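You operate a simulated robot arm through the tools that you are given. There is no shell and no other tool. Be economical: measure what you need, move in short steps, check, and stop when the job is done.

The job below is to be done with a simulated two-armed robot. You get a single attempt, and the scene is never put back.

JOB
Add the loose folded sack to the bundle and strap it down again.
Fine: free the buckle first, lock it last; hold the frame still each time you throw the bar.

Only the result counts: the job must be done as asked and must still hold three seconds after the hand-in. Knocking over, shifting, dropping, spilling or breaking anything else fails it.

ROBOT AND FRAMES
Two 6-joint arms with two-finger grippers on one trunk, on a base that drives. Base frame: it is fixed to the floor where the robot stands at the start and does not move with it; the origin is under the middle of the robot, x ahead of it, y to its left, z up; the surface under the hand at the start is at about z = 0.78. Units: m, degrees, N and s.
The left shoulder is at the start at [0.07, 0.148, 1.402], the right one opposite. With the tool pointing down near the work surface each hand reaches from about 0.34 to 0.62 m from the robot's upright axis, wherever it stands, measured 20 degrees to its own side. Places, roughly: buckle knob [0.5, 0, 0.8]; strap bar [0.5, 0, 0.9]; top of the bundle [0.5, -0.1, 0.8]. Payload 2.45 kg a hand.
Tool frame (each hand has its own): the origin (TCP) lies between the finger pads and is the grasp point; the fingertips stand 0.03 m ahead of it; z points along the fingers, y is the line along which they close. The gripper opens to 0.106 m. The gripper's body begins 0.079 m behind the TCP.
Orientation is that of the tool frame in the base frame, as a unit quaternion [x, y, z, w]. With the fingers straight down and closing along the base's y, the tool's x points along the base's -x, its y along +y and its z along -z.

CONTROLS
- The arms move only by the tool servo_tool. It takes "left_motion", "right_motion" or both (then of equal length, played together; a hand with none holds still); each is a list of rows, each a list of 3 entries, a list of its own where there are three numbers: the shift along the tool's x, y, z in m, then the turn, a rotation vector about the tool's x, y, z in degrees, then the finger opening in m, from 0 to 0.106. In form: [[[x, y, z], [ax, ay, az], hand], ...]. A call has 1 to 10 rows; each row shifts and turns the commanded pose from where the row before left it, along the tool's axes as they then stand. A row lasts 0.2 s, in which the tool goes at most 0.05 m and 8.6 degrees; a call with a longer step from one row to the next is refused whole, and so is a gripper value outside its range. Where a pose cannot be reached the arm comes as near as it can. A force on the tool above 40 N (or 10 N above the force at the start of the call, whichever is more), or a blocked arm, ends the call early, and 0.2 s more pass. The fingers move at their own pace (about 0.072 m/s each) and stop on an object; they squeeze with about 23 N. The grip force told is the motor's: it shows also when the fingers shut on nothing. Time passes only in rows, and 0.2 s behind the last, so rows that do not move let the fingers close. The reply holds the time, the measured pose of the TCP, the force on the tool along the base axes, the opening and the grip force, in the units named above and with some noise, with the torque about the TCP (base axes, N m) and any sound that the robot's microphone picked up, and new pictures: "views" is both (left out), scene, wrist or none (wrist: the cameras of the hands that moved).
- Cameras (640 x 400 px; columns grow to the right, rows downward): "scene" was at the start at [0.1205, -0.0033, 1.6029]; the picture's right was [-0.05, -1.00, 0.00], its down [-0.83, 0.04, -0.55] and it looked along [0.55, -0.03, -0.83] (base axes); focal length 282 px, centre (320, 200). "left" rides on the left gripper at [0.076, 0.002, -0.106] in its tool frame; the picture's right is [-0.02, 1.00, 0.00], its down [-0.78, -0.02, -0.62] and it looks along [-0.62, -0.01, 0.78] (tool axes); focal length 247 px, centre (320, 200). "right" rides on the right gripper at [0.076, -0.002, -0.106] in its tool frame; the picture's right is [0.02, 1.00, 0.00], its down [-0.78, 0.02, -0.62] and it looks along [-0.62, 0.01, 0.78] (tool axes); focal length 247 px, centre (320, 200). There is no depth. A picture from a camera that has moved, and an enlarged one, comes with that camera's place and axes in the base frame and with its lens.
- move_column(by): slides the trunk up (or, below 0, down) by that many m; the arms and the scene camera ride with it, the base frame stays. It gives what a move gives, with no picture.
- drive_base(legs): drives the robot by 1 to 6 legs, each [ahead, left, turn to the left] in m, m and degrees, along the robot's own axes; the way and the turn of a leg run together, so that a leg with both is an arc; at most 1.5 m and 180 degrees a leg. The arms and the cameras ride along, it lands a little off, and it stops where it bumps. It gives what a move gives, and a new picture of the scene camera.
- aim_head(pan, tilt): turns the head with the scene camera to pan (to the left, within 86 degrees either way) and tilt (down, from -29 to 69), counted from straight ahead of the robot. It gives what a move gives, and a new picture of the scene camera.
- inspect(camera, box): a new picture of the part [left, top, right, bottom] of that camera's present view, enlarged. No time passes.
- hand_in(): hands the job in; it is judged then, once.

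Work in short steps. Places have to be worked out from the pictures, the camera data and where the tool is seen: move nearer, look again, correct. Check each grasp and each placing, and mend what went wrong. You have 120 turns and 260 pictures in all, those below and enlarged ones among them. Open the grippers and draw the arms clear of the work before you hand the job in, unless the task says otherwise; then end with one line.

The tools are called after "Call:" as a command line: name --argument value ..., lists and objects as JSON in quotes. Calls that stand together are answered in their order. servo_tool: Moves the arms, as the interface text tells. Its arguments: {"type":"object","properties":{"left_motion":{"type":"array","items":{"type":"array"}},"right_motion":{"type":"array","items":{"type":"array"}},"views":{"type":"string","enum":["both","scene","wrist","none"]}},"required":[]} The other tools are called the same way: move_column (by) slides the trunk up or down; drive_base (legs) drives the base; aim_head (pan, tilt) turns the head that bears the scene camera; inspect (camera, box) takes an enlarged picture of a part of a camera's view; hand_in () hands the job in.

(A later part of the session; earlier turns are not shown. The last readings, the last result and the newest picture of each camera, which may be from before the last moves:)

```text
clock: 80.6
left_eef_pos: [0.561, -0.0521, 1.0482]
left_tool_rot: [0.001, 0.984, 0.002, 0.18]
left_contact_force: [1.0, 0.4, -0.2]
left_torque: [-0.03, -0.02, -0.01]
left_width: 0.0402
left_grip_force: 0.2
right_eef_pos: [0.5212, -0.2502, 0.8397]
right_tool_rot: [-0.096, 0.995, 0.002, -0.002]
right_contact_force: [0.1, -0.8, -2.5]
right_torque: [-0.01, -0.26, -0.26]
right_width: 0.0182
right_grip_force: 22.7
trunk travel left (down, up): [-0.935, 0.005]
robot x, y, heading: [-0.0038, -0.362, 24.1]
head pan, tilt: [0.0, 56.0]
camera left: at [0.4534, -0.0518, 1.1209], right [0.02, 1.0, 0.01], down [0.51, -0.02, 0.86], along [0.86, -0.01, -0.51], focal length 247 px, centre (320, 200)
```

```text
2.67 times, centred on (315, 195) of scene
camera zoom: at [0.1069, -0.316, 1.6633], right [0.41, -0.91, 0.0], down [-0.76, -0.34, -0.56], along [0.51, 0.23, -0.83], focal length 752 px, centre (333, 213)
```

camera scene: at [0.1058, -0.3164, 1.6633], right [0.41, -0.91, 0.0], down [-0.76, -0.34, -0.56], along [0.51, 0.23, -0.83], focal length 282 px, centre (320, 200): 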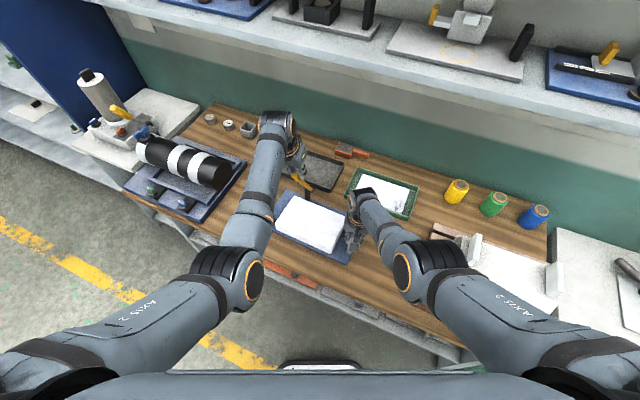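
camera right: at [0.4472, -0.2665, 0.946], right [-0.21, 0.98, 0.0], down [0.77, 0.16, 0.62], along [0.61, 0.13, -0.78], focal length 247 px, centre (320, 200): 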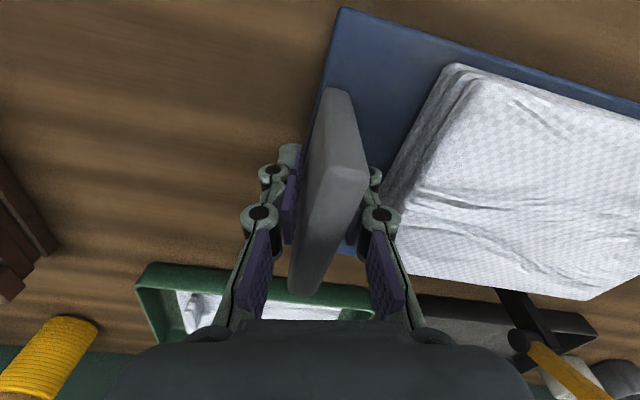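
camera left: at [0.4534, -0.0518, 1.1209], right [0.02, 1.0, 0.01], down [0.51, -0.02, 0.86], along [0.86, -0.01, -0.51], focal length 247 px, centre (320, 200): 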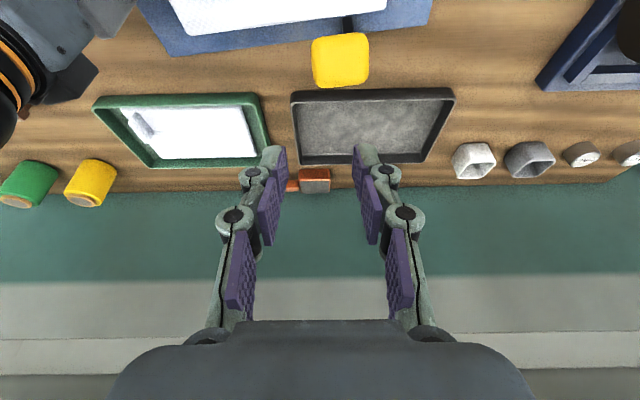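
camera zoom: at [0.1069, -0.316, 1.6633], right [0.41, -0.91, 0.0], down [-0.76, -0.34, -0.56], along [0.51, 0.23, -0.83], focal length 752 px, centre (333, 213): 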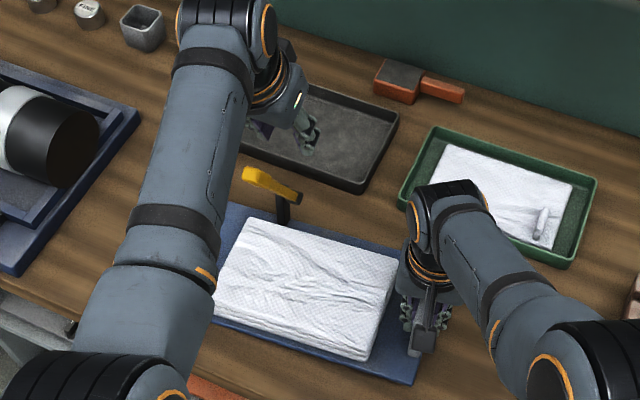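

The bar dropped somewhat when freed. I wait briefly and see if it is at rest.

Call:
servo_tool --left_motion '[[[0, 0, 0], [0, 0, 0], 0.04], [[0, 0, 0], [0, 0, 0], 0.04]]' --views "wrist"

Call:
inspect --camera "left" --box '[200, 0, 480, 180]'

Call:
inspect --camera "right" --box '[200, 0, 640, 400]'

```text
clock: 81.2
left_eef_pos: [0.5618, -0.0518, 1.0486]
left_tool_rot: [0.0, 0.984, 0.003, 0.179]
left_contact_force: [-0.7, 0.1, 0.7]
left_torque: [-0.01, -0.01, 0.01]
left_width: 0.0399
left_grip_force: 0.0
right_eef_pos: [0.5219, -0.2496, 0.838]
right_tool_rot: [-0.096, 0.995, 0.002, -0.001]
right_contact_force: [-0.2, 0.7, -1.3]
right_torque: [0.1, -0.21, 0.02]
right_width: 0.0155
right_grip_force: 23.4
trunk travel left (down, up): [-0.935, 0.005]
robot x, y, heading: [-0.0042, -0.3671, 24.4]
head pan, tilt: [0.0, 56.0]
camera left: at [0.4533, -0.0509, 1.1212], right [0.02, 1.0, 0.01], down [0.51, -0.02, 0.86], along [0.86, -0.01, -0.51], focal length 247 px, centre (320, 200)
```

left: 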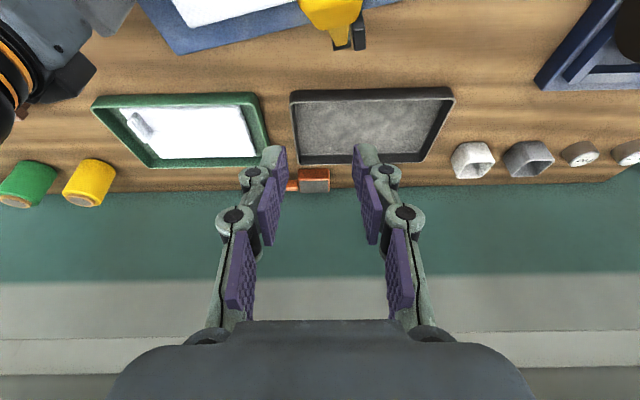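

```text
2.22 times, centred on (340, 90) of left
camera zoom: at [0.4533, -0.0509, 1.1212], right [0.02, 1.0, 0.01], down [0.51, -0.02, 0.86], along [0.86, -0.01, -0.51], focal length 549 px, centre (276, 444)
```

zoom: 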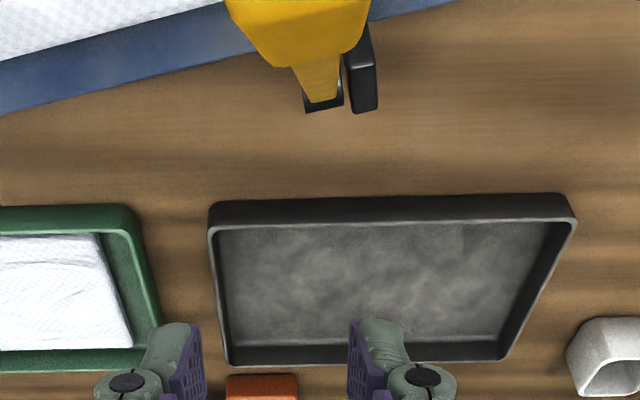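

```text
1.00 times, centred on (420, 200) of right (not enlarged: the box is as wide or as high as the picture)
camera zoom: at [0.4471, -0.2663, 0.9453], right [-0.21, 0.98, 0.0], down [0.77, 0.17, 0.62], along [0.6, 0.13, -0.79], focal length 247 px, centre (220, 200)
```

zoom: 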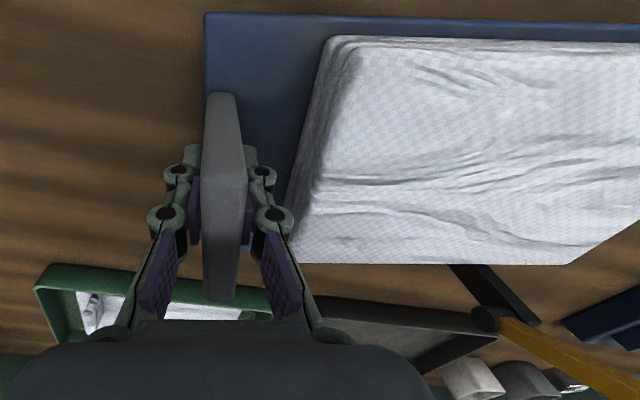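

The bar is sinking slowly (damped). I check its present angle in the scene view.

Call:
inspect --camera "scene" --box '[230, 120, 400, 270]'

```text
2.67 times, centred on (315, 195) of scene
camera zoom: at [0.1067, -0.3156, 1.6633], right [0.41, -0.91, 0.0], down [-0.76, -0.34, -0.56], along [0.51, 0.23, -0.83], focal length 752 px, centre (333, 213)
```

zoom: 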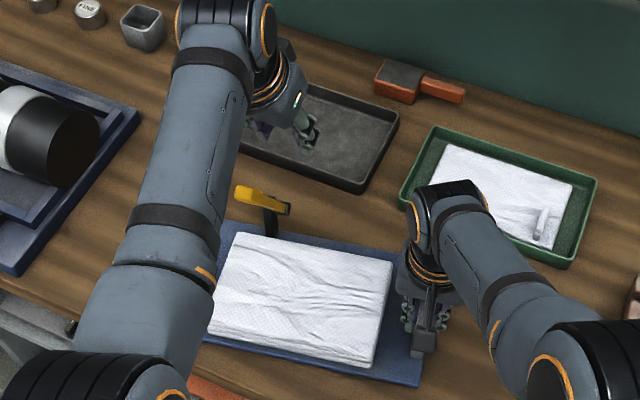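

Most of that change was the frame squaring to the right hand; the bar may in fact be resting. I yaw the right hand back 11° to square the frame, and watch the bar.

Call:
servo_tool --left_motion '[[[0.01, 0, -0.02], [0, 0, 0], 0.06], [[0.01, 0, -0.01], [0, 0, 0], 0.06], [[0, 0, 0], [0, 0, 0], 0.06], [[0, 0, 0], [0, 0, 0], 0.06], [[0, 0, 0], [0, 0, 0], 0.06], [[0, 0, 0], [0, 0, 0], 0.06]]' --right_motion '[[[0, 0, 0], [0, 0, 0], 0.0], [[0, 0, 0], [0, 0, 2.7], 0.0], [[0, 0, 0], [0, 0, 2.7], 0.0], [[0, 0, 0], [0, 0, 2.7], 0.0], [[0, 0, 0], [0, 0, 2.7], 0.0], [[0, 0, 0], [0, 0, 0], 0.0]]' --views "wrist"

Call:
inspect --camera "scene" --box '[230, 120, 400, 270]'

```text
clock: 82.6
left_eef_pos: [0.5349, -0.0308, 1.0792]
left_tool_rot: [-0.005, 0.982, 0.023, 0.186]
left_contact_force: [-0.3, -0.3, 0.0]
left_torque: [-0.01, 0.03, 0.01]
left_width: 0.0599
left_grip_force: 0.0
right_eef_pos: [0.5214, -0.2494, 0.839]
right_tool_rot: [-0.002, 1.0, 0.001, -0.002]
right_contact_force: [-0.5, -0.3, -1.7]
right_torque: [-0.04, -0.16, 0.2]
right_width: 0.0157
right_grip_force: 23.3
trunk travel left (down, up): [-0.935, 0.005]
robot x, y, heading: [-0.0037, -0.3596, 24.3]
head pan, tilt: [0.0, 56.0]
camera right: at [0.4453, -0.2523, 0.9457], right [-0.02, 1.0, 0.0], down [0.79, 0.02, 0.62], along [0.62, 0.02, -0.79], focal length 247 px, centre (320, 200)
camera left: at [0.4253, -0.0335, 1.1516], right [0.0, 1.0, 0.05], down [0.5, -0.04, 0.86], along [0.86, 0.02, -0.5], focal length 247 px, centre (320, 200)
```

right: 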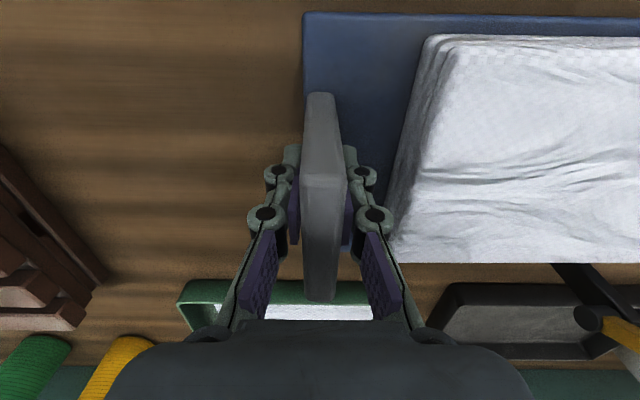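
left: 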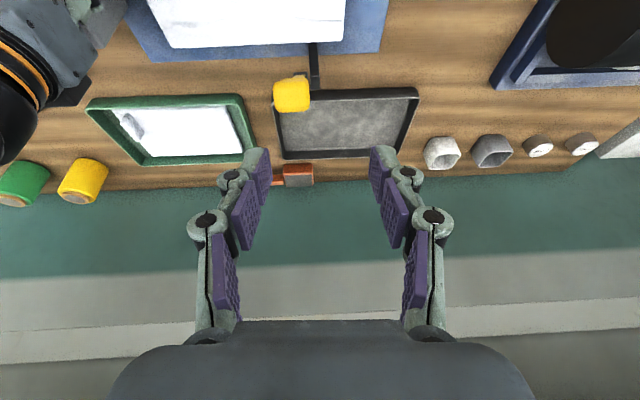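

```text
2.67 times, centred on (315, 195) of scene
camera zoom: at [0.1066, -0.3159, 1.6633], right [0.41, -0.91, 0.0], down [-0.76, -0.34, -0.56], along [0.51, 0.23, -0.83], focal length 752 px, centre (333, 213)
```

zoom: 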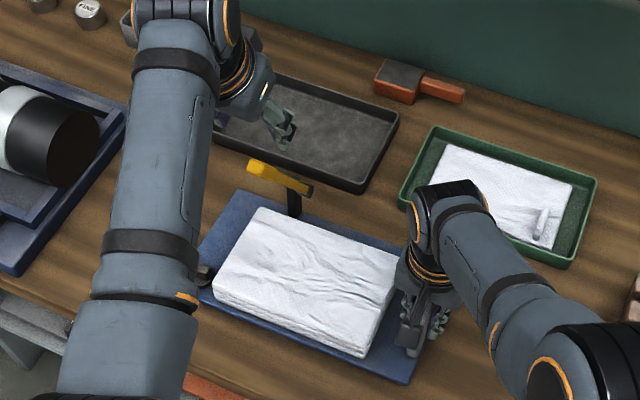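

The frame is square and the bar rests open at ~57°. I release the plate with a small opening, raise the right hand, and move the left hand away to the left.

Call:
servo_tool --left_motion '[[[0.01, 0.015, 0], [1.3, 7, 0.3], 0.06], [[0.01, 0.02, 0], [1.3, 7, 0.3], 0.06], [[0, 0.02, 0], [0, 7, 0], 0.06], [[0, 0.02, 0], [0, 0, 0], 0.06], [[0, 0.02, 0], [0, 0, 0], 0.06], [[0, 0.02, 0], [0, 0, 0], 0.06]]' --right_motion '[[[0, 0, 0], [0, 0, 0], 0.045], [[0, 0, 0], [0, 0, 0], 0.045], [[0, 0, -0.03], [0, 0, 0], 0.045], [[0, 0, -0.04], [0, 0, 0], 0.045], [[0, 0, -0.04], [0, 0, 0], 0.045], [[0, 0, -0.02], [0, 0, 0], 0.045]]' --views "both"

```text
clock: 84.0
left_eef_pos: [0.5142, 0.0634, 1.0611]
left_tool_rot: [0.009, 1.0, -0.018, -0.003]
left_contact_force: [-0.7, -0.6, 0.1]
left_torque: [-0.03, 0.0, -0.01]
left_width: 0.06
left_grip_force: 0.0
right_eef_pos: [0.5319, -0.258, 0.9724]
right_tool_rot: [0.002, 1.0, -0.004, 0.007]
right_contact_force: [-0.2, 0.2, 1.0]
right_torque: [-0.06, 0.01, 0.0]
right_width: 0.045
right_grip_force: 0.0
trunk travel left (down, up): [-0.935, 0.005]
robot x, y, heading: [-0.0043, -0.3647, 24.1]
head pan, tilt: [0.0, 56.0]
camera scene: at [0.1068, -0.3148, 1.6632], right [0.41, -0.91, 0.0], down [-0.76, -0.34, -0.56], along [0.51, 0.23, -0.83], focal length 282 px, centre (320, 200)
camera right: at [0.454, -0.258, 1.0776], right [-0.02, 1.0, -0.01], down [0.77, 0.02, 0.63], along [0.63, 0.01, -0.77], focal length 247 px, centre (320, 200)
camera left: at [0.4388, 0.0708, 1.1678], right [0.04, 1.0, -0.04], down [0.79, -0.01, 0.62], along [0.62, -0.05, -0.79], focal length 247 px, centre (320, 200)
```

scene: 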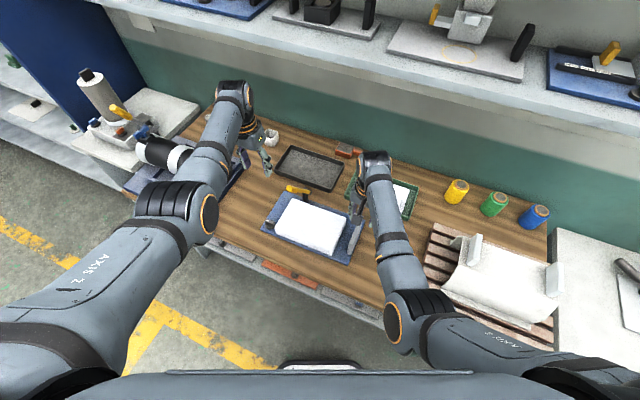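
right: 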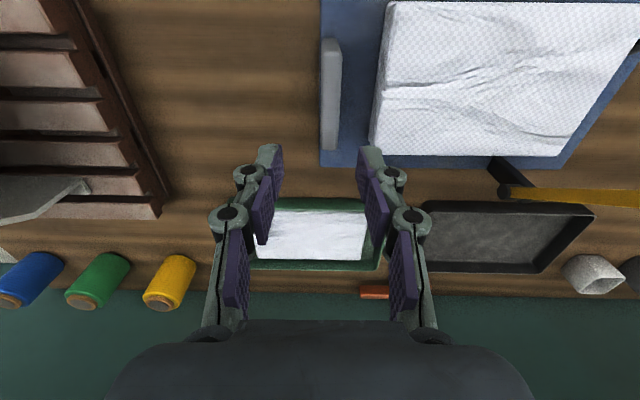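
left: 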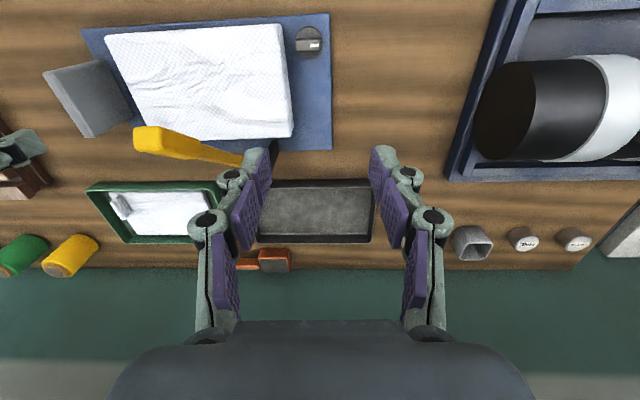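

The bar stays open. Next the sack: its tab is at ≈(0.728,-0.338), sack centre ≈(0.763,-0.283). I raise and tuck both arms, before driving to a straight heading nearer the tray.

Call:
servo_tool --left_motion '[[[0.012, 0.02, -0.01], [-1, 0, -0.5], 0.06], [[0.012, 0.02, -0.01], [-1, 0, -0.5], 0.06], [[0.012, 0.02, -0.01], [0, 0, 0], 0.06], [[0.012, 0.02, -0.01], [0, 0, 0], 0.06], [[0.012, 0.02, -0.01], [0, 0, 0], 0.06]]' --right_motion '[[[0, 0, -0.02], [-0.4, 0.8, 0], 0.045], [[0, 0, -0.02], [0, 0, 0], 0.045], [[0, 0, -0.02], [0, 0, 0], 0.045], [[0, 0, -0.01], [0, 0, 0], 0.045], [[0, 0, 0], [0, 0, 0], 0.045]]' --views "none"

Call:
drive_base --legs '[[0, 0, -24.2]]'

```text
clock: 85.2
left_eef_pos: [0.4548, 0.1655, 1.1135]
left_tool_rot: [0.0, 1.0, 0.0, -0.002]
left_contact_force: [0.3, -0.3, -0.9]
left_torque: [-0.02, 0.0, 0.03]
left_width: 0.0602
left_grip_force: 0.1
right_eef_pos: [0.5322, -0.2697, 1.0338]
right_tool_rot: [0.005, 1.0, -0.013, -0.002]
right_contact_force: [0.3, 0.5, 0.6]
right_torque: [0.01, -0.01, 0.03]
right_width: 0.0451
right_grip_force: 0.0
trunk travel left (down, up): [-0.935, 0.005]
robot x, y, heading: [-0.0024, -0.3672, 24.5]
head pan, tilt: [0.0, 56.0]
```

```text
clock: 86.9
left_eef_pos: [0.6331, -0.0725, 1.1124]
left_tool_rot: [0.213, 0.977, 0.0, -0.003]
left_contact_force: [0.3, -0.1, 0.9]
left_torque: [-0.02, 0.0, 0.01]
left_width: 0.0602
left_grip_force: 0.0
right_eef_pos: [0.5271, -0.4978, 1.0377]
right_tool_rot: [0.217, 0.976, -0.009, -0.002]
right_contact_force: [0.6, -0.3, -0.8]
right_torque: [0.03, 0.01, -0.01]
right_width: 0.0453
right_grip_force: 0.1
trunk travel left (down, up): [-0.935, 0.005]
robot x, y, heading: [-0.0023, -0.3659, -0.1]
head pan, tilt: [0.0, 56.0]
camera scene: at [0.1168, -0.3648, 1.6633], right [0.0, -1.0, 0.0], down [-0.83, 0.0, -0.56], along [0.56, 0.0, -0.83], focal length 282 px, centre (320, 200)
```

scene: 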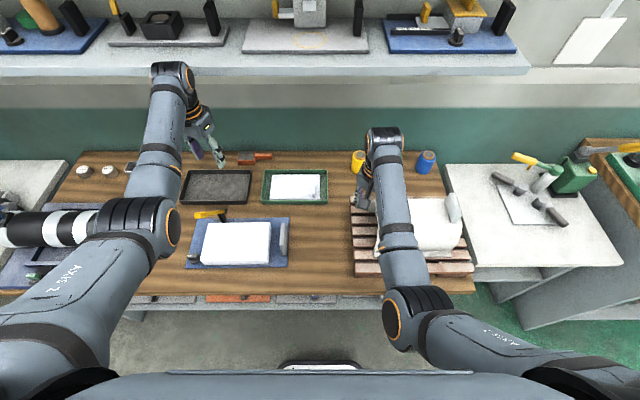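

Heading is straight and the bar still open. I drive 0.165 left and 0.06 ahead, then square the right tool while above the tray.

Call:
drive_base --legs '[[0, 0.165, 0], [0.06, 0, 0]]'

Call:
servo_tool --right_motion '[[[0, 0, 0], [-0.5, 0, -8.3], 0.07], [[0, 0, 0], [-0.5, 0, -8.3], 0.07], [[0, 0, 0], [0, 0, -8.3], 0.07], [[0, 0, 0], [0, 0, 0], 0.07]]' --views "wrist"

```text
clock: 88.9
left_eef_pos: [0.6922, 0.0916, 1.1123]
left_tool_rot: [0.214, 0.977, 0.002, -0.001]
left_contact_force: [-0.1, -0.2, -0.8]
left_torque: [0.01, 0.02, 0.01]
left_width: 0.06
left_grip_force: 0.0
right_eef_pos: [0.5861, -0.3365, 1.0389]
right_tool_rot: [0.218, 0.976, -0.01, 0.0]
right_contact_force: [0.0, 0.5, 0.8]
right_torque: [0.01, -0.02, 0.02]
right_width: 0.045
right_grip_force: 0.0
trunk travel left (down, up): [-0.935, 0.005]
robot x, y, heading: [0.0554, -0.2019, -0.4]
head pan, tilt: [0.0, 56.0]
camera scene: at [0.175, -0.2011, 1.6634], right [-0.01, -1.0, 0.0], down [-0.83, 0.0, -0.56], along [0.56, 0.0, -0.83], focal length 282 px, centre (320, 200)
```

scene: 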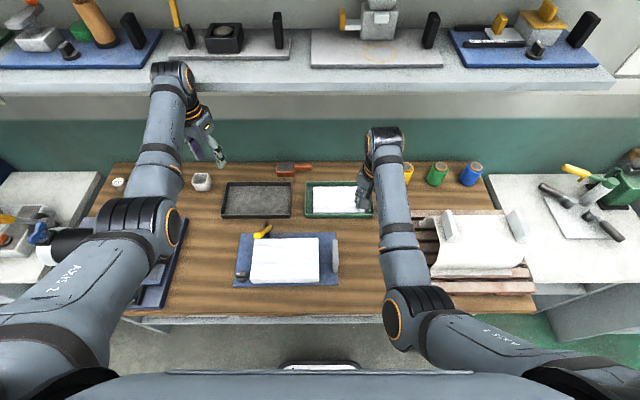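

```text
clock: 89.9
left_eef_pos: [0.6923, 0.0902, 1.1134]
left_tool_rot: [0.215, 0.977, 0.001, -0.002]
left_contact_force: [0.1, 0.2, 0.3]
left_torque: [0.01, 0.01, -0.01]
left_width: 0.06
left_grip_force: 0.1
right_eef_pos: [0.5862, -0.3368, 1.0376]
right_tool_rot: [0.001, 1.0, -0.001, 0.0]
right_contact_force: [0.8, 0.1, -0.2]
right_torque: [0.02, 0.01, 0.01]
right_width: 0.07
right_grip_force: 0.1
trunk travel left (down, up): [-0.935, 0.005]
robot x, y, heading: [0.0542, -0.2002, -0.4]
head pan, tilt: [0.0, 56.0]
camera right: at [0.5096, -0.3377, 1.1453], right [-0.02, 1.0, 0.0], down [0.78, 0.01, 0.62], along [0.62, 0.01, -0.78], focal length 247 px, centre (320, 200)
```

right: 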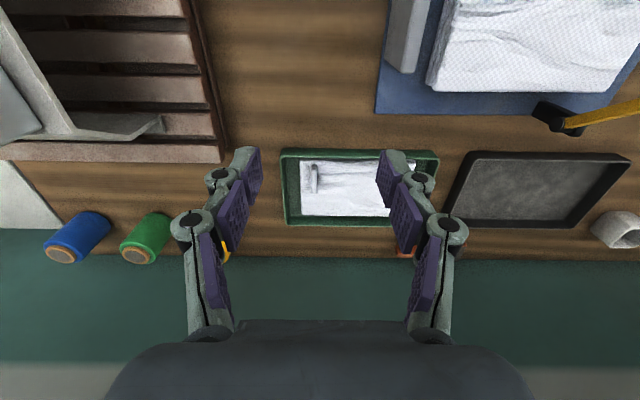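

I take a closer look at the tab.

Call:
inspect --camera "right" --box '[270, 130, 450, 240]'

Call:
inspect --camera "scene" --box '[290, 170, 390, 230]'

```text
3.56 times, centred on (360, 185) of right
camera zoom: at [0.5096, -0.3377, 1.1453], right [-0.02, 1.0, 0.0], down [0.78, 0.01, 0.62], along [0.62, 0.01, -0.78], focal length 878 px, centre (178, 253)
```

zoom: 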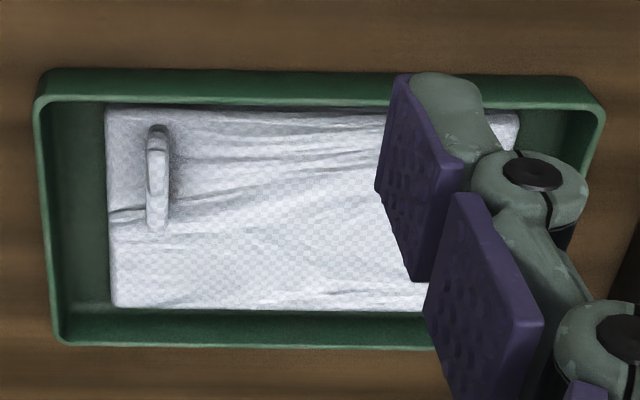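

```text
6.40 times, centred on (340, 200) of scene
camera zoom: at [0.175, -0.2012, 1.6635], right [-0.01, -1.0, 0.0], down [-0.83, 0.0, -0.56], along [0.56, 0.0, -0.83], focal length 1804 px, centre (192, 200)
```

zoom: 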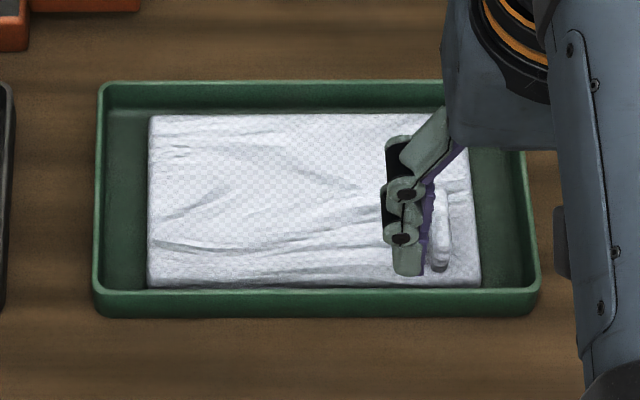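

Tab ≈(0.72,-0.341, z≈0.82), thin in y, along x. I lower the trunk 0.12 for reach, then tilt the right tool 20° forward and move above the tab.

Call:
move_column --by -0.12

Call:
servo_tool --right_motion '[[[0, 0, 0], [0, -6.7, 0], 0.05], [[0, 0, 0], [0, -6.7, 0], 0.05], [[0, 0, 0], [0, -6.6, 0], 0.05], [[-0.0254, -0.001, 0.0092], [0, 0, 0], 0.05], [[-0.0254, -0.001, 0.0092], [0, 0, 0], 0.05], [[-0.0254, -0.001, 0.0092], [0, 0, 0], 0.05], [[-0.0254, -0.001, 0.0092], [0, 0, 0], 0.05], [[-0.0254, -0.001, 0.0092], [0, 0, 0], 0.05], [[0, 0, 0], [0, 0, 0], 0.05]]' --views "both"

```text
clock: 91.4
left_eef_pos: [0.6937, 0.0912, 0.9926]
left_tool_rot: [0.213, 0.977, 0.001, -0.003]
left_contact_force: [-0.2, -0.1, 0.0]
left_torque: [-0.02, 0.02, 0.04]
left_width: 0.06
left_grip_force: 0.1
right_eef_pos: [0.5886, -0.3365, 0.9168]
right_tool_rot: [0.002, 1.0, -0.001, 0.0]
right_contact_force: [-0.5, 0.2, 0.4]
right_torque: [0.02, -0.06, 0.0]
right_width: 0.07
right_grip_force: 0.0
trunk travel left (down, up): [-0.815, 0.125]
robot x, y, heading: [0.0569, -0.2023, -0.4]
head pan, tilt: [0.0, 56.0]
```

```text
clock: 92.2
left_eef_pos: [0.6936, 0.0919, 0.9915]
left_tool_rot: [0.214, 0.977, 0.001, -0.002]
left_contact_force: [0.4, 0.4, 1.2]
left_torque: [0.0, 0.0, -0.02]
left_width: 0.0598
left_grip_force: 0.1
right_eef_pos: [0.6603, -0.3771, 1.0061]
right_tool_rot: [0.008, 0.97, -0.041, 0.24]
right_contact_force: [-0.4, 0.1, -0.6]
right_torque: [-0.02, -0.01, -0.01]
right_width: 0.0499
right_grip_force: 0.0
trunk travel left (down, up): [-0.815, 0.125]
robot x, y, heading: [0.0573, -0.2061, -0.2]
head pan, tilt: [0.0, 56.0]
stopped in row 3 (right hand): the arm was blocked; the commanded pose is now the measured one
camera scene: at [0.177, -0.2013, 1.5433], right [-0.01, -1.0, 0.0], down [-0.83, 0.0, -0.56], along [0.56, 0.0, -0.83], focal length 282 px, centre (320, 200)
camera right: at [0.5428, -0.3697, 1.0644], right [0.01, 1.0, -0.08], down [0.4, 0.07, 0.91], along [0.92, -0.05, -0.4], focal length 247 px, centre (320, 200)
```

scene: 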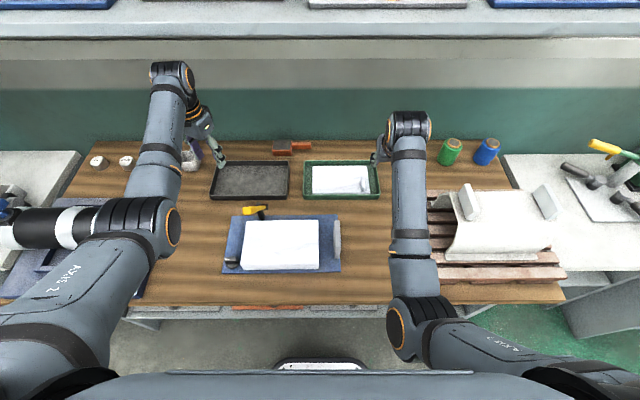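
right: 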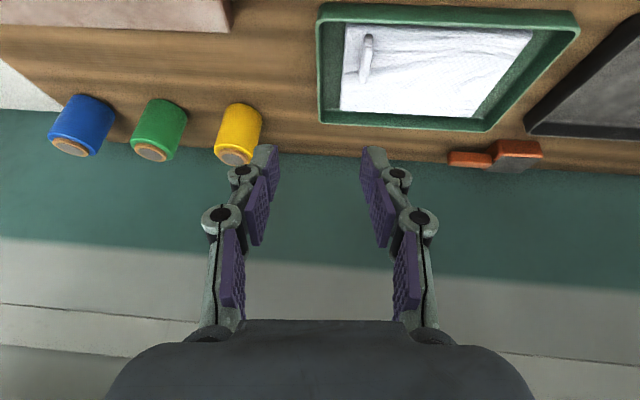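

The wrist swung past near its singularity but the hand is fine, above the table at z≈1.0 with ~28° tilt. I correct the tilt slightly and approach the tab in small steps.

Call:
servo_tool --right_motion '[[[0, 0, 0], [-2.4, 3, -0.5], 0.05], [[0, 0, 0], [-2.3, 3, -0.5], 0.05], [[-0.0051, 0.006, 0.0153], [0, 0, 0], 0.05], [[-0.0051, 0.006, 0.0153], [0, 0, 0], 0.05], [[-0.0051, 0.006, 0.0153], [0, 0, 0], 0.05], [[-0.0051, 0.006, 0.0153], [0, 0, 0], 0.05], [[-0.0051, 0.006, 0.0153], [0, 0, 0], 0.05], [[-0.0051, 0.006, 0], [0, 0, 0], 0.05], [[0, 0, 0], [0, 0, 0], 0.05]]' --views "wrist"

```text
clock: 94.2
left_eef_pos: [0.6933, 0.0904, 0.9924]
left_tool_rot: [0.213, 0.977, 0.0, -0.003]
left_contact_force: [0.5, 0.0, 0.2]
left_torque: [-0.03, 0.03, -0.01]
left_width: 0.0602
left_grip_force: 0.0
right_eef_pos: [0.7154, -0.3385, 0.9453]
right_tool_rot: [-0.009, 0.982, -0.001, 0.19]
right_contact_force: [0.5, 0.0, -0.6]
right_torque: [0.01, 0.02, -0.01]
right_width: 0.0498
right_grip_force: 0.2
trunk travel left (down, up): [-0.815, 0.125]
robot x, y, heading: [0.0557, -0.2018, -0.3]
head pan, tilt: [0.0, 56.0]
camera right: at [0.605, -0.3411, 1.0159], right [-0.04, 1.0, -0.01], down [0.49, 0.03, 0.87], along [0.87, 0.03, -0.5], focal length 247 px, centre (320, 200)
```

right: 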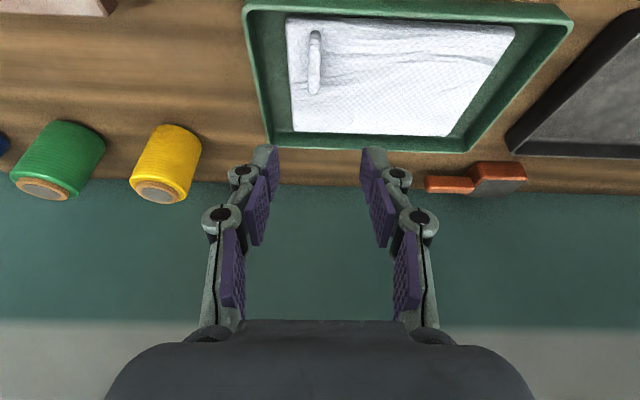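

Tab at (0.72,-0.342): directly below the hand. I descend in steps to z≈0.865.

Call:
servo_tool --right_motion '[[[0.0066, -0.001, 0.0189], [0, 0, 1], 0.05], [[0.0066, -0.001, 0.0189], [0, 0, 0], 0.05], [[0.0066, -0.001, 0.0189], [0, 0, 0], 0.05], [[0.0066, -0.0005, 0.0189], [0, 0, 0], 0.05], [[0, 0, 0], [0, 0, 0], 0.05]]' --views "wrist"

Call:
inspect --camera "right" --box '[200, 20, 440, 200]'

```text
clock: 95.3
left_eef_pos: [0.6954, 0.0918, 0.9924]
left_tool_rot: [0.214, 0.977, 0.001, -0.003]
left_contact_force: [-0.2, -0.2, 0.0]
left_torque: [0.02, -0.01, 0.01]
left_width: 0.0597
left_grip_force: 0.1
right_eef_pos: [0.7179, -0.3398, 0.8646]
right_tool_rot: [-0.001, 0.982, 0.002, 0.19]
right_contact_force: [-0.4, 0.1, -0.7]
right_torque: [0.04, 0.01, 0.01]
right_width: 0.0498
right_grip_force: 0.3
trunk travel left (down, up): [-0.815, 0.125]
robot x, y, heading: [0.0562, -0.1998, -0.4]
head pan, tilt: [0.0, 56.0]
camera right: at [0.6083, -0.3424, 0.9358], right [-0.02, 1.0, -0.01], down [0.5, 0.02, 0.87], along [0.87, 0.02, -0.5], focal length 247 px, centre (320, 200)
```

right: 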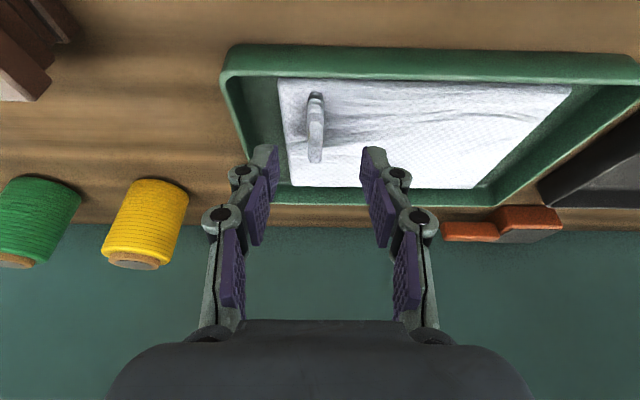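

```text
2.22 times, centred on (320, 110) of right
camera zoom: at [0.6083, -0.3424, 0.9358], right [-0.02, 1.0, -0.01], down [0.5, 0.02, 0.87], along [0.87, 0.02, -0.5], focal length 549 px, centre (320, 400)
```

zoom: 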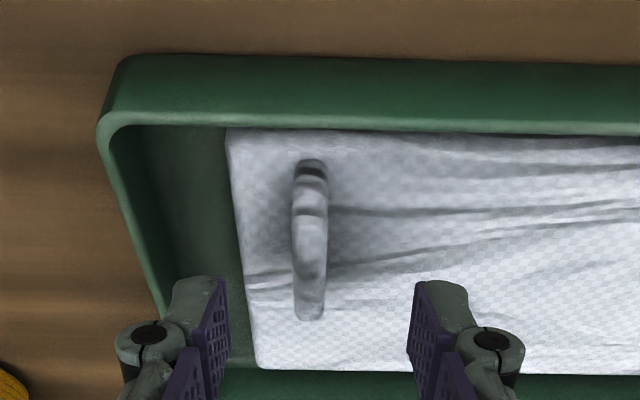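

Good alignment; shift 3 mm to −y, descend 2 cm and close on the tab.

Call:
servo_tool --right_motion '[[[0.0045, -0.0015, 0.009], [0, 0, 0], 0.05], [[0.0045, -0.0015, 0.009], [0, 0, 0], 0.05], [[0, 0, 0], [0, 0, 0], 0.025], [[0, 0, 0], [0, 0, 0], 0.0], [[0, 0, 0], [0, 0, 0], 0.0]]' --views "wrist"

Call:
inspect --camera "right" --box '[200, 60, 440, 240]'

```text
clock: 96.5
left_eef_pos: [0.694, 0.0915, 0.9922]
left_tool_rot: [0.213, 0.977, 0.001, -0.002]
left_contact_force: [0.1, -0.9, -0.1]
left_torque: [0.02, 0.02, 0.0]
left_width: 0.06
left_grip_force: 0.0
right_eef_pos: [0.7171, -0.3429, 0.8441]
right_tool_rot: [-0.001, 0.982, 0.001, 0.191]
right_contact_force: [0.3, 0.0, 0.0]
right_torque: [-0.02, -0.04, -0.04]
right_width: 0.0093
right_grip_force: 23.1
trunk travel left (down, up): [-0.815, 0.125]
robot x, y, heading: [0.0575, -0.2007, -0.3]
head pan, tilt: [0.0, 56.0]
camera right: at [0.6071, -0.3454, 0.9158], right [-0.02, 1.0, -0.01], down [0.5, 0.02, 0.87], along [0.87, 0.02, -0.5], focal length 247 px, centre (320, 200)
```

right: 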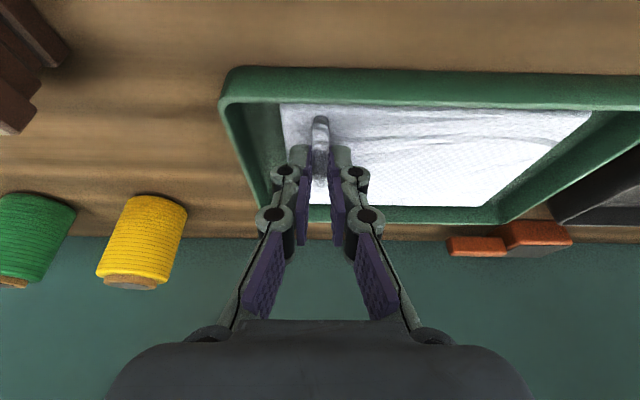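

```text
2.22 times, centred on (320, 150) of right
camera zoom: at [0.6071, -0.3454, 0.9158], right [-0.02, 1.0, -0.01], down [0.5, 0.02, 0.87], along [0.87, 0.02, -0.5], focal length 549 px, centre (320, 311)
```

zoom: 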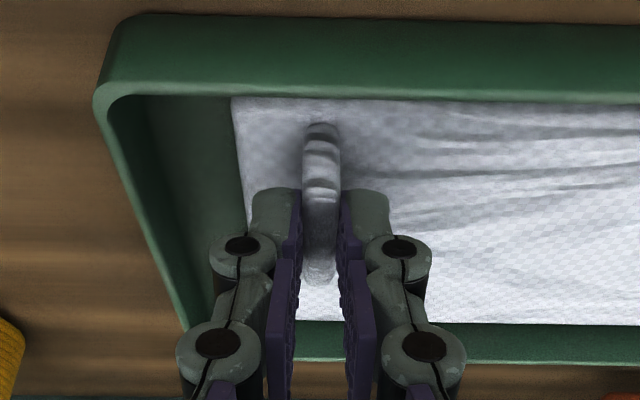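

Tab gripped (9.3 mm). I lift 4 cm slowly and check whether the sack comes along.

Call:
servo_tool --right_motion '[[[-0.0037, 0, -0.0093], [0, 0, 0], 0.0], [[-0.0037, 0, -0.0093], [0, 0, 0], 0.0], [[-0.0037, 0, -0.0093], [0, 0, 0], 0.0], [[-0.0037, 0, -0.0093], [0, 0, 0], 0.0], [[0, 0, 0], [0, 0, 0], 0.0]]' --views "both"

```text
clock: 97.8
left_eef_pos: [0.6944, 0.0909, 0.9926]
left_tool_rot: [0.214, 0.977, 0.0, -0.003]
left_contact_force: [-0.1, 0.1, 0.2]
left_torque: [-0.01, 0.0, -0.01]
left_width: 0.0601
left_grip_force: 0.0
right_eef_pos: [0.7172, -0.3444, 0.8855]
right_tool_rot: [-0.001, 0.982, 0.001, 0.189]
right_contact_force: [0.9, 1.4, -1.0]
right_torque: [-0.03, 0.0, 0.0]
right_width: 0.0092
right_grip_force: 22.7
trunk travel left (down, up): [-0.815, 0.125]
robot x, y, heading: [0.0548, -0.2008, -0.1]
head pan, tilt: [0.0, 56.0]
camera scene: at [0.1774, -0.2013, 1.5433], right [-0.01, -1.0, 0.0], down [-0.83, 0.0, -0.56], along [0.56, 0.0, -0.83], focal length 282 px, centre (320, 200)
camera right: at [0.6074, -0.3459, 0.9562], right [-0.02, 1.0, -0.01], down [0.5, 0.02, 0.87], along [0.87, 0.02, -0.5], focal length 247 px, centre (320, 200)
```

scene: 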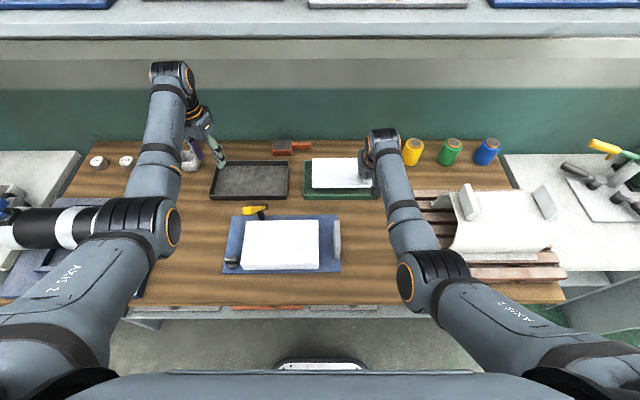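
right: 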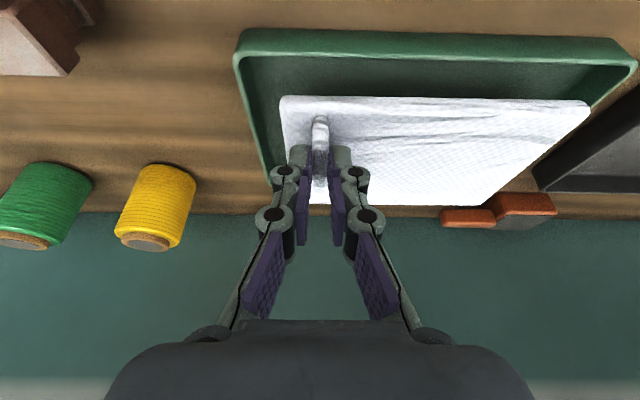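

The sack comes along level. I raise the trunk 0.12, then drive back 0.36 and left 0.177 so the sack comes in front of the bundle, clear of the bar.

Call:
move_column --by 0.12

Call:
drive_base --legs '[[-0.36, 0, 0], [0, 0.177, 0]]'

```text
clock: 99.2
left_eef_pos: [0.6939, 0.0908, 1.1135]
left_tool_rot: [0.214, 0.977, 0.002, -0.001]
left_contact_force: [0.1, 0.0, -0.8]
left_torque: [0.02, 0.02, 0.07]
left_width: 0.0602
left_grip_force: 0.2
right_eef_pos: [0.7162, -0.3435, 1.0067]
right_tool_rot: [-0.001, 0.982, 0.001, 0.19]
right_contact_force: [-0.5, 0.0, -0.4]
right_torque: [-0.04, -0.01, -0.05]
right_width: 0.0091
right_grip_force: 23.2
trunk travel left (down, up): [-0.935, 0.005]
robot x, y, heading: [0.0547, -0.1992, -0.5]
head pan, tilt: [0.0, 56.0]
```

```text
clock: 102.6
left_eef_pos: [0.3438, 0.2683, 1.1121]
left_tool_rot: [0.213, 0.977, 0.002, -0.003]
left_contact_force: [0.3, -1.0, 0.4]
left_torque: [0.06, 0.0, 0.02]
left_width: 0.0602
left_grip_force: 0.1
right_eef_pos: [0.3692, -0.1656, 1.0049]
right_tool_rot: [-0.002, 0.982, 0.003, 0.19]
right_contact_force: [0.1, -0.5, -0.1]
right_torque: [0.01, 0.02, -0.04]
right_width: 0.0094
right_grip_force: 23.2
trunk travel left (down, up): [-0.935, 0.005]
robot x, y, heading: [-0.2961, -0.0214, -0.3]
head pan, tilt: [0.0, 56.0]
camera scene: at [-0.172, -0.0257, 1.6633], right [0.0, -1.0, 0.0], down [-0.83, 0.01, -0.56], along [0.56, 0.0, -0.83], focal length 282 px, centre (320, 200)
```

scene: 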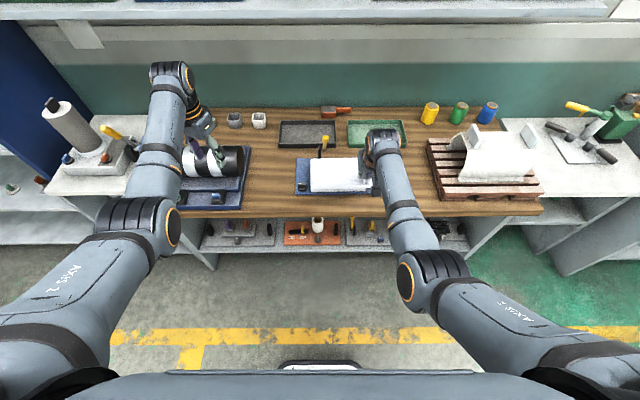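

The sack is in front of the bundle. I lower the trunk 0.085 so the sack bottom is just above the bundle top, then look.

Call:
move_column --by -0.085

Call:
inspect --camera "scene" --box '[270, 110, 450, 230]'

Call:
inspect --camera "right" --box '[100, 0, 640, 340]'

Call:
inspect --camera "left" --box '[0, 0, 640, 400]'

```text
clock: 103.8
left_eef_pos: [0.3444, 0.272, 1.0272]
left_tool_rot: [0.214, 0.977, 0.0, -0.003]
left_contact_force: [0.2, 0.1, 0.4]
left_torque: [-0.01, 0.01, 0.0]
left_width: 0.0602
left_grip_force: 0.1
right_eef_pos: [0.3684, -0.1629, 0.9196]
right_tool_rot: [-0.001, 0.982, 0.001, 0.191]
right_contact_force: [0.3, 0.7, 0.3]
right_torque: [-0.02, 0.04, -0.02]
right_width: 0.0093
right_grip_force: 23.0
trunk travel left (down, up): [-0.85, 0.09]
robot x, y, heading: [-0.2923, -0.0193, -0.1]
head pan, tilt: [0.0, 56.0]
```

```text
3.33 times, centred on (360, 170) of scene
camera zoom: at [-0.1724, -0.0215, 1.5783], right [0.0, -1.0, 0.0], down [-0.83, 0.0, -0.56], along [0.56, 0.0, -0.83], focal length 940 px, centre (187, 300)
```

zoom: 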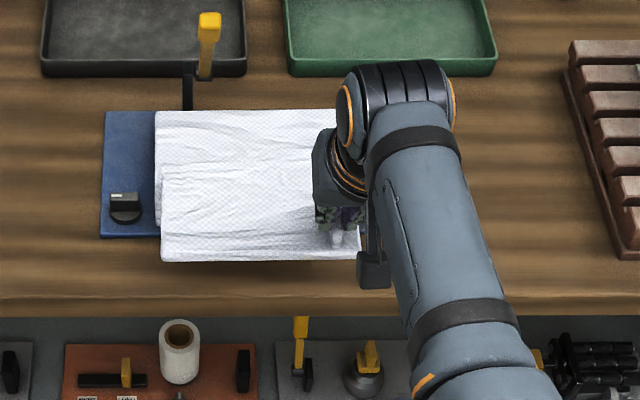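

```text
1.18 times, centred on (370, 170) of right
camera zoom: at [0.258, -0.1656, 0.9912], right [-0.02, 1.0, -0.01], down [0.5, 0.02, 0.87], along [0.87, 0.02, -0.5], focal length 291 px, centre (261, 235)
```

zoom: 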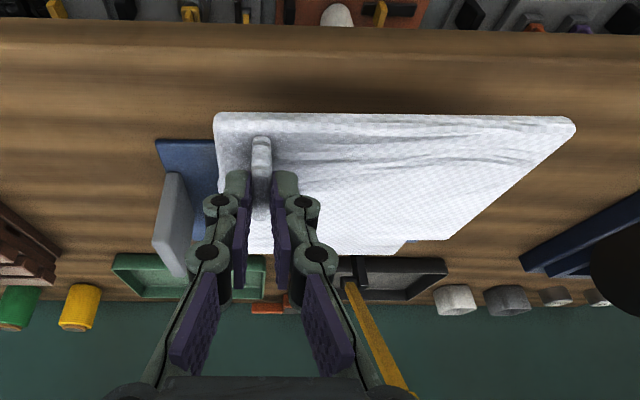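

```text
1.00 times, centred on (320, 200) of left (not enlarged: the box is as wide or as high as the picture)
camera zoom: at [0.2765, 0.3041, 1.1345], right [0.44, 0.9, 0.0], down [0.71, -0.34, 0.62], along [0.56, -0.27, -0.79], focal length 247 px, centre (320, 200)
```

zoom: 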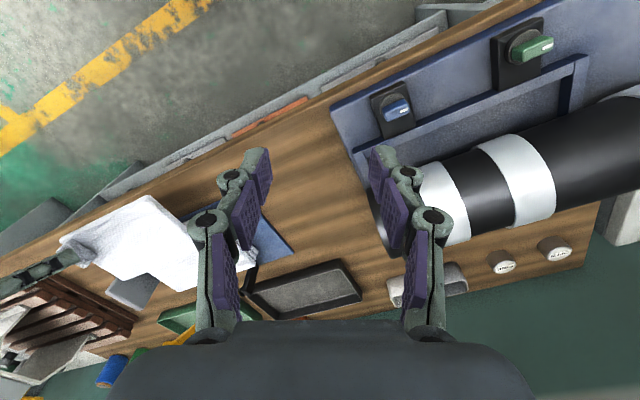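

The sack hangs level at z≈0.86–0.885, aligned with the bundle in y, bar still open above. I drive ahead 0.11 to bring it over the bundle.

Call:
drive_base --legs '[[0.11, 0, 0]]'

Call:
inspect --camera "scene" --box '[250, 150, 430, 270]'

Call:
inspect --camera "right" --box '[100, 0, 640, 340]'

```text
clock: 105.0
left_eef_pos: [0.4519, 0.2718, 1.0275]
left_tool_rot: [0.214, 0.977, 0.0, -0.002]
left_contact_force: [0.1, -0.2, 0.0]
left_torque: [-0.01, 0.02, 0.0]
left_width: 0.0602
left_grip_force: 0.0
right_eef_pos: [0.4761, -0.1627, 0.922]
right_tool_rot: [-0.002, 0.982, 0.001, 0.19]
right_contact_force: [0.1, 0.0, -0.5]
right_torque: [-0.09, 0.03, -0.03]
right_width: 0.009
right_grip_force: 22.8
trunk travel left (down, up): [-0.85, 0.09]
robot x, y, heading: [-0.183, -0.0207, -0.4]
head pan, tilt: [0.0, 56.0]
camera scene: at [-0.0656, -0.0214, 1.5785], right [0.0, -1.0, 0.0], down [-0.83, 0.0, -0.56], along [0.56, 0.0, -0.83], focal length 282 px, centre (320, 200)
```

scene: 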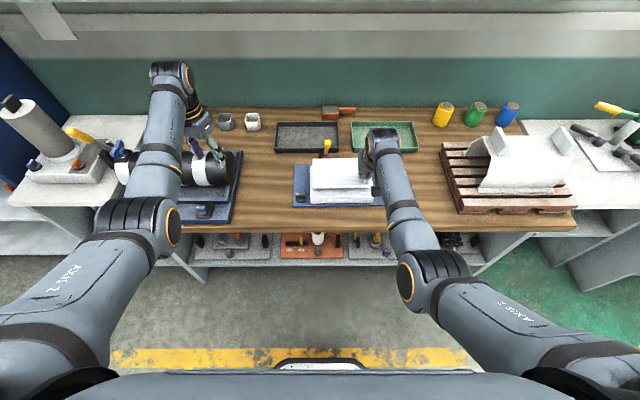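

```text
3.33 times, centred on (340, 210) of scene
camera zoom: at [-0.0656, -0.0214, 1.5785], right [0.0, -1.0, 0.0], down [-0.83, 0.0, -0.56], along [0.56, 0.0, -0.83], focal length 940 px, centre (253, 167)
```

zoom: 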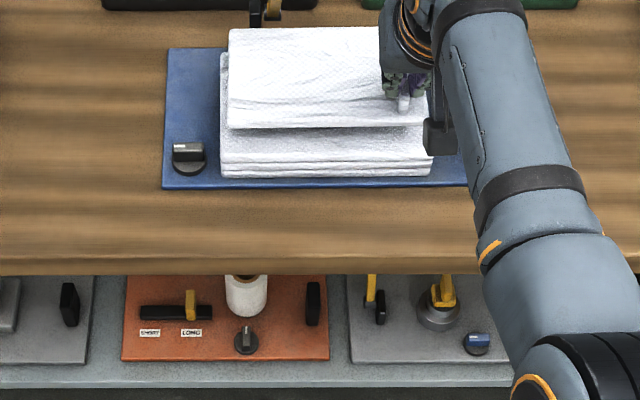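

```text
1.18 times, centred on (370, 170) of right
camera zoom: at [0.3657, -0.1653, 0.992], right [-0.02, 1.0, -0.01], down [0.49, 0.02, 0.87], along [0.87, 0.02, -0.49], focal length 291 px, centre (261, 235)
```

zoom: 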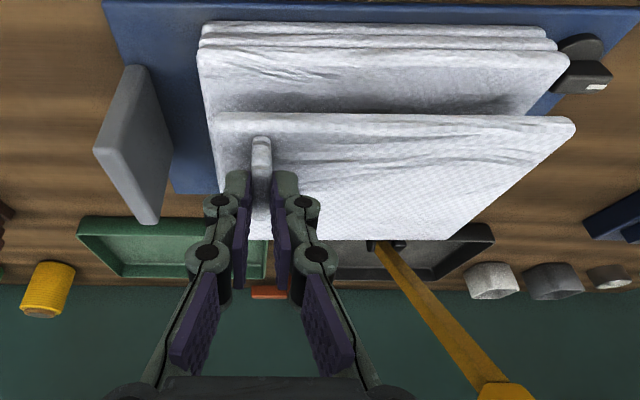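

The sack is slightly too far: I shift it −10 mm in x, +4 mm in y and lower slowly until it rests on the bundle.

Call:
servo_tool --right_motion '[[[0.0046, 0.002, -0.0018], [0, 0, 0], 0.0], [[0.0046, 0.002, -0.0018], [0, 0, 0], 0.0], [[0.0019, 0, 0.0046], [0, 0, 0], 0.0], [[0.0019, 0, 0.0046], [0, 0, 0], 0.0], [[0.0015, 0, 0.0037], [0, 0, 0], 0.0], [[0, 0, 0], [0, 0, 0], 0.0]]' --views "wrist"

Call:
inspect --camera "scene" --box '[280, 150, 400, 230]'

```text
clock: 106.4
left_eef_pos: [0.4532, 0.2725, 1.0264]
left_tool_rot: [0.213, 0.977, 0.001, -0.002]
left_contact_force: [-0.6, 0.9, -0.4]
left_torque: [0.02, 0.06, 0.01]
left_width: 0.0599
left_grip_force: 0.0
right_eef_pos: [0.4684, -0.159, 0.9066]
right_tool_rot: [-0.002, 0.982, 0.002, 0.189]
right_contact_force: [0.0, -0.5, -0.9]
right_torque: [-0.02, 0.0, -0.01]
right_width: 0.0092
right_grip_force: 23.0
trunk travel left (down, up): [-0.85, 0.09]
robot x, y, heading: [-0.1852, -0.0206, -0.4]
head pan, tilt: [0.0, 56.0]
camera right: at [0.358, -0.1612, 0.9767], right [-0.02, 1.0, -0.01], down [0.5, 0.02, 0.87], along [0.87, 0.02, -0.5], focal length 247 px, centre (320, 200)
```

right: 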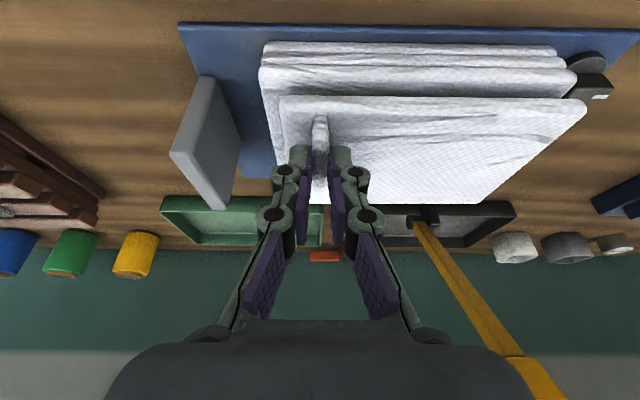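

```text
5.00 times, centred on (340, 190) of scene
camera zoom: at [-0.0627, -0.0212, 1.5782], right [0.0, -1.0, 0.0], down [-0.83, 0.0, -0.56], along [0.56, 0.0, -0.83], focal length 1409 px, centre (220, 250)
```

zoom: 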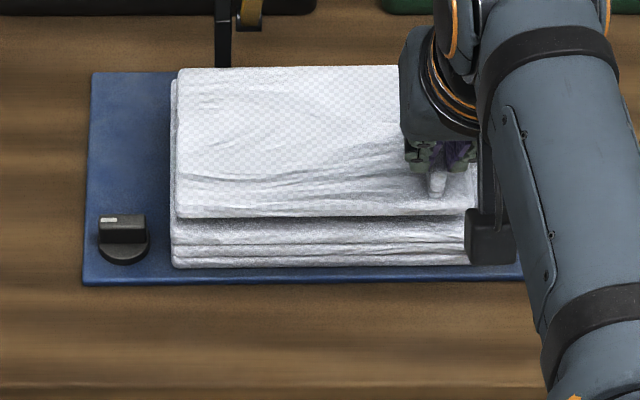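

Edges align now. I lower in 4 mm steps to feel contact.

Call:
servo_tool --right_motion '[[[0.0015, 0, 0.0037], [0, 0, 0], 0.0], [[0.0015, 0, 0.0037], [0, 0, 0], 0.0], [[0, 0, 0], [0, 0, 0], 0.0]]' --views "none"

Call:
inspect --camera "right" --box '[220, 20, 640, 240]'

```text
clock: 107.2
left_eef_pos: [0.452, 0.2716, 1.0266]
left_tool_rot: [0.213, 0.977, 0.001, -0.002]
left_contact_force: [0.2, -1.0, -0.2]
left_torque: [-0.02, 0.0, 0.05]
left_width: 0.0598
left_grip_force: 0.0
right_eef_pos: [0.468, -0.1578, 0.8974]
right_tool_rot: [-0.002, 0.982, 0.001, 0.189]
right_contact_force: [0.3, -0.3, -0.7]
right_torque: [-0.08, 0.03, -0.01]
right_width: 0.009
right_grip_force: 23.4
trunk travel left (down, up): [-0.85, 0.09]
robot x, y, heading: [-0.1859, -0.0225, 0.0]
head pan, tilt: [0.0, 56.0]
```

```text
1.52 times, centred on (430, 130) of right
camera zoom: at [0.3572, -0.161, 0.9691], right [-0.02, 1.0, -0.01], down [0.5, 0.02, 0.87], along [0.87, 0.02, -0.5], focal length 376 px, centre (152, 307)
```

zoom: 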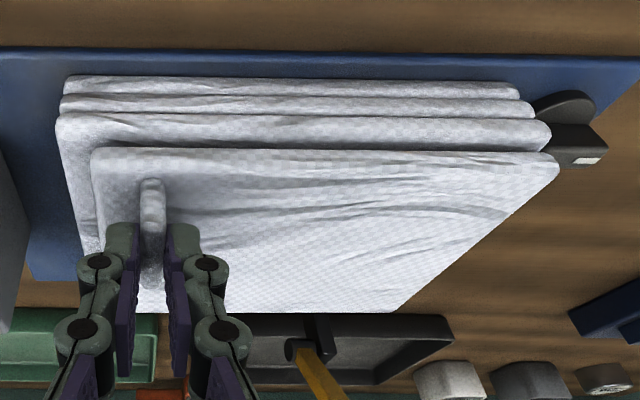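

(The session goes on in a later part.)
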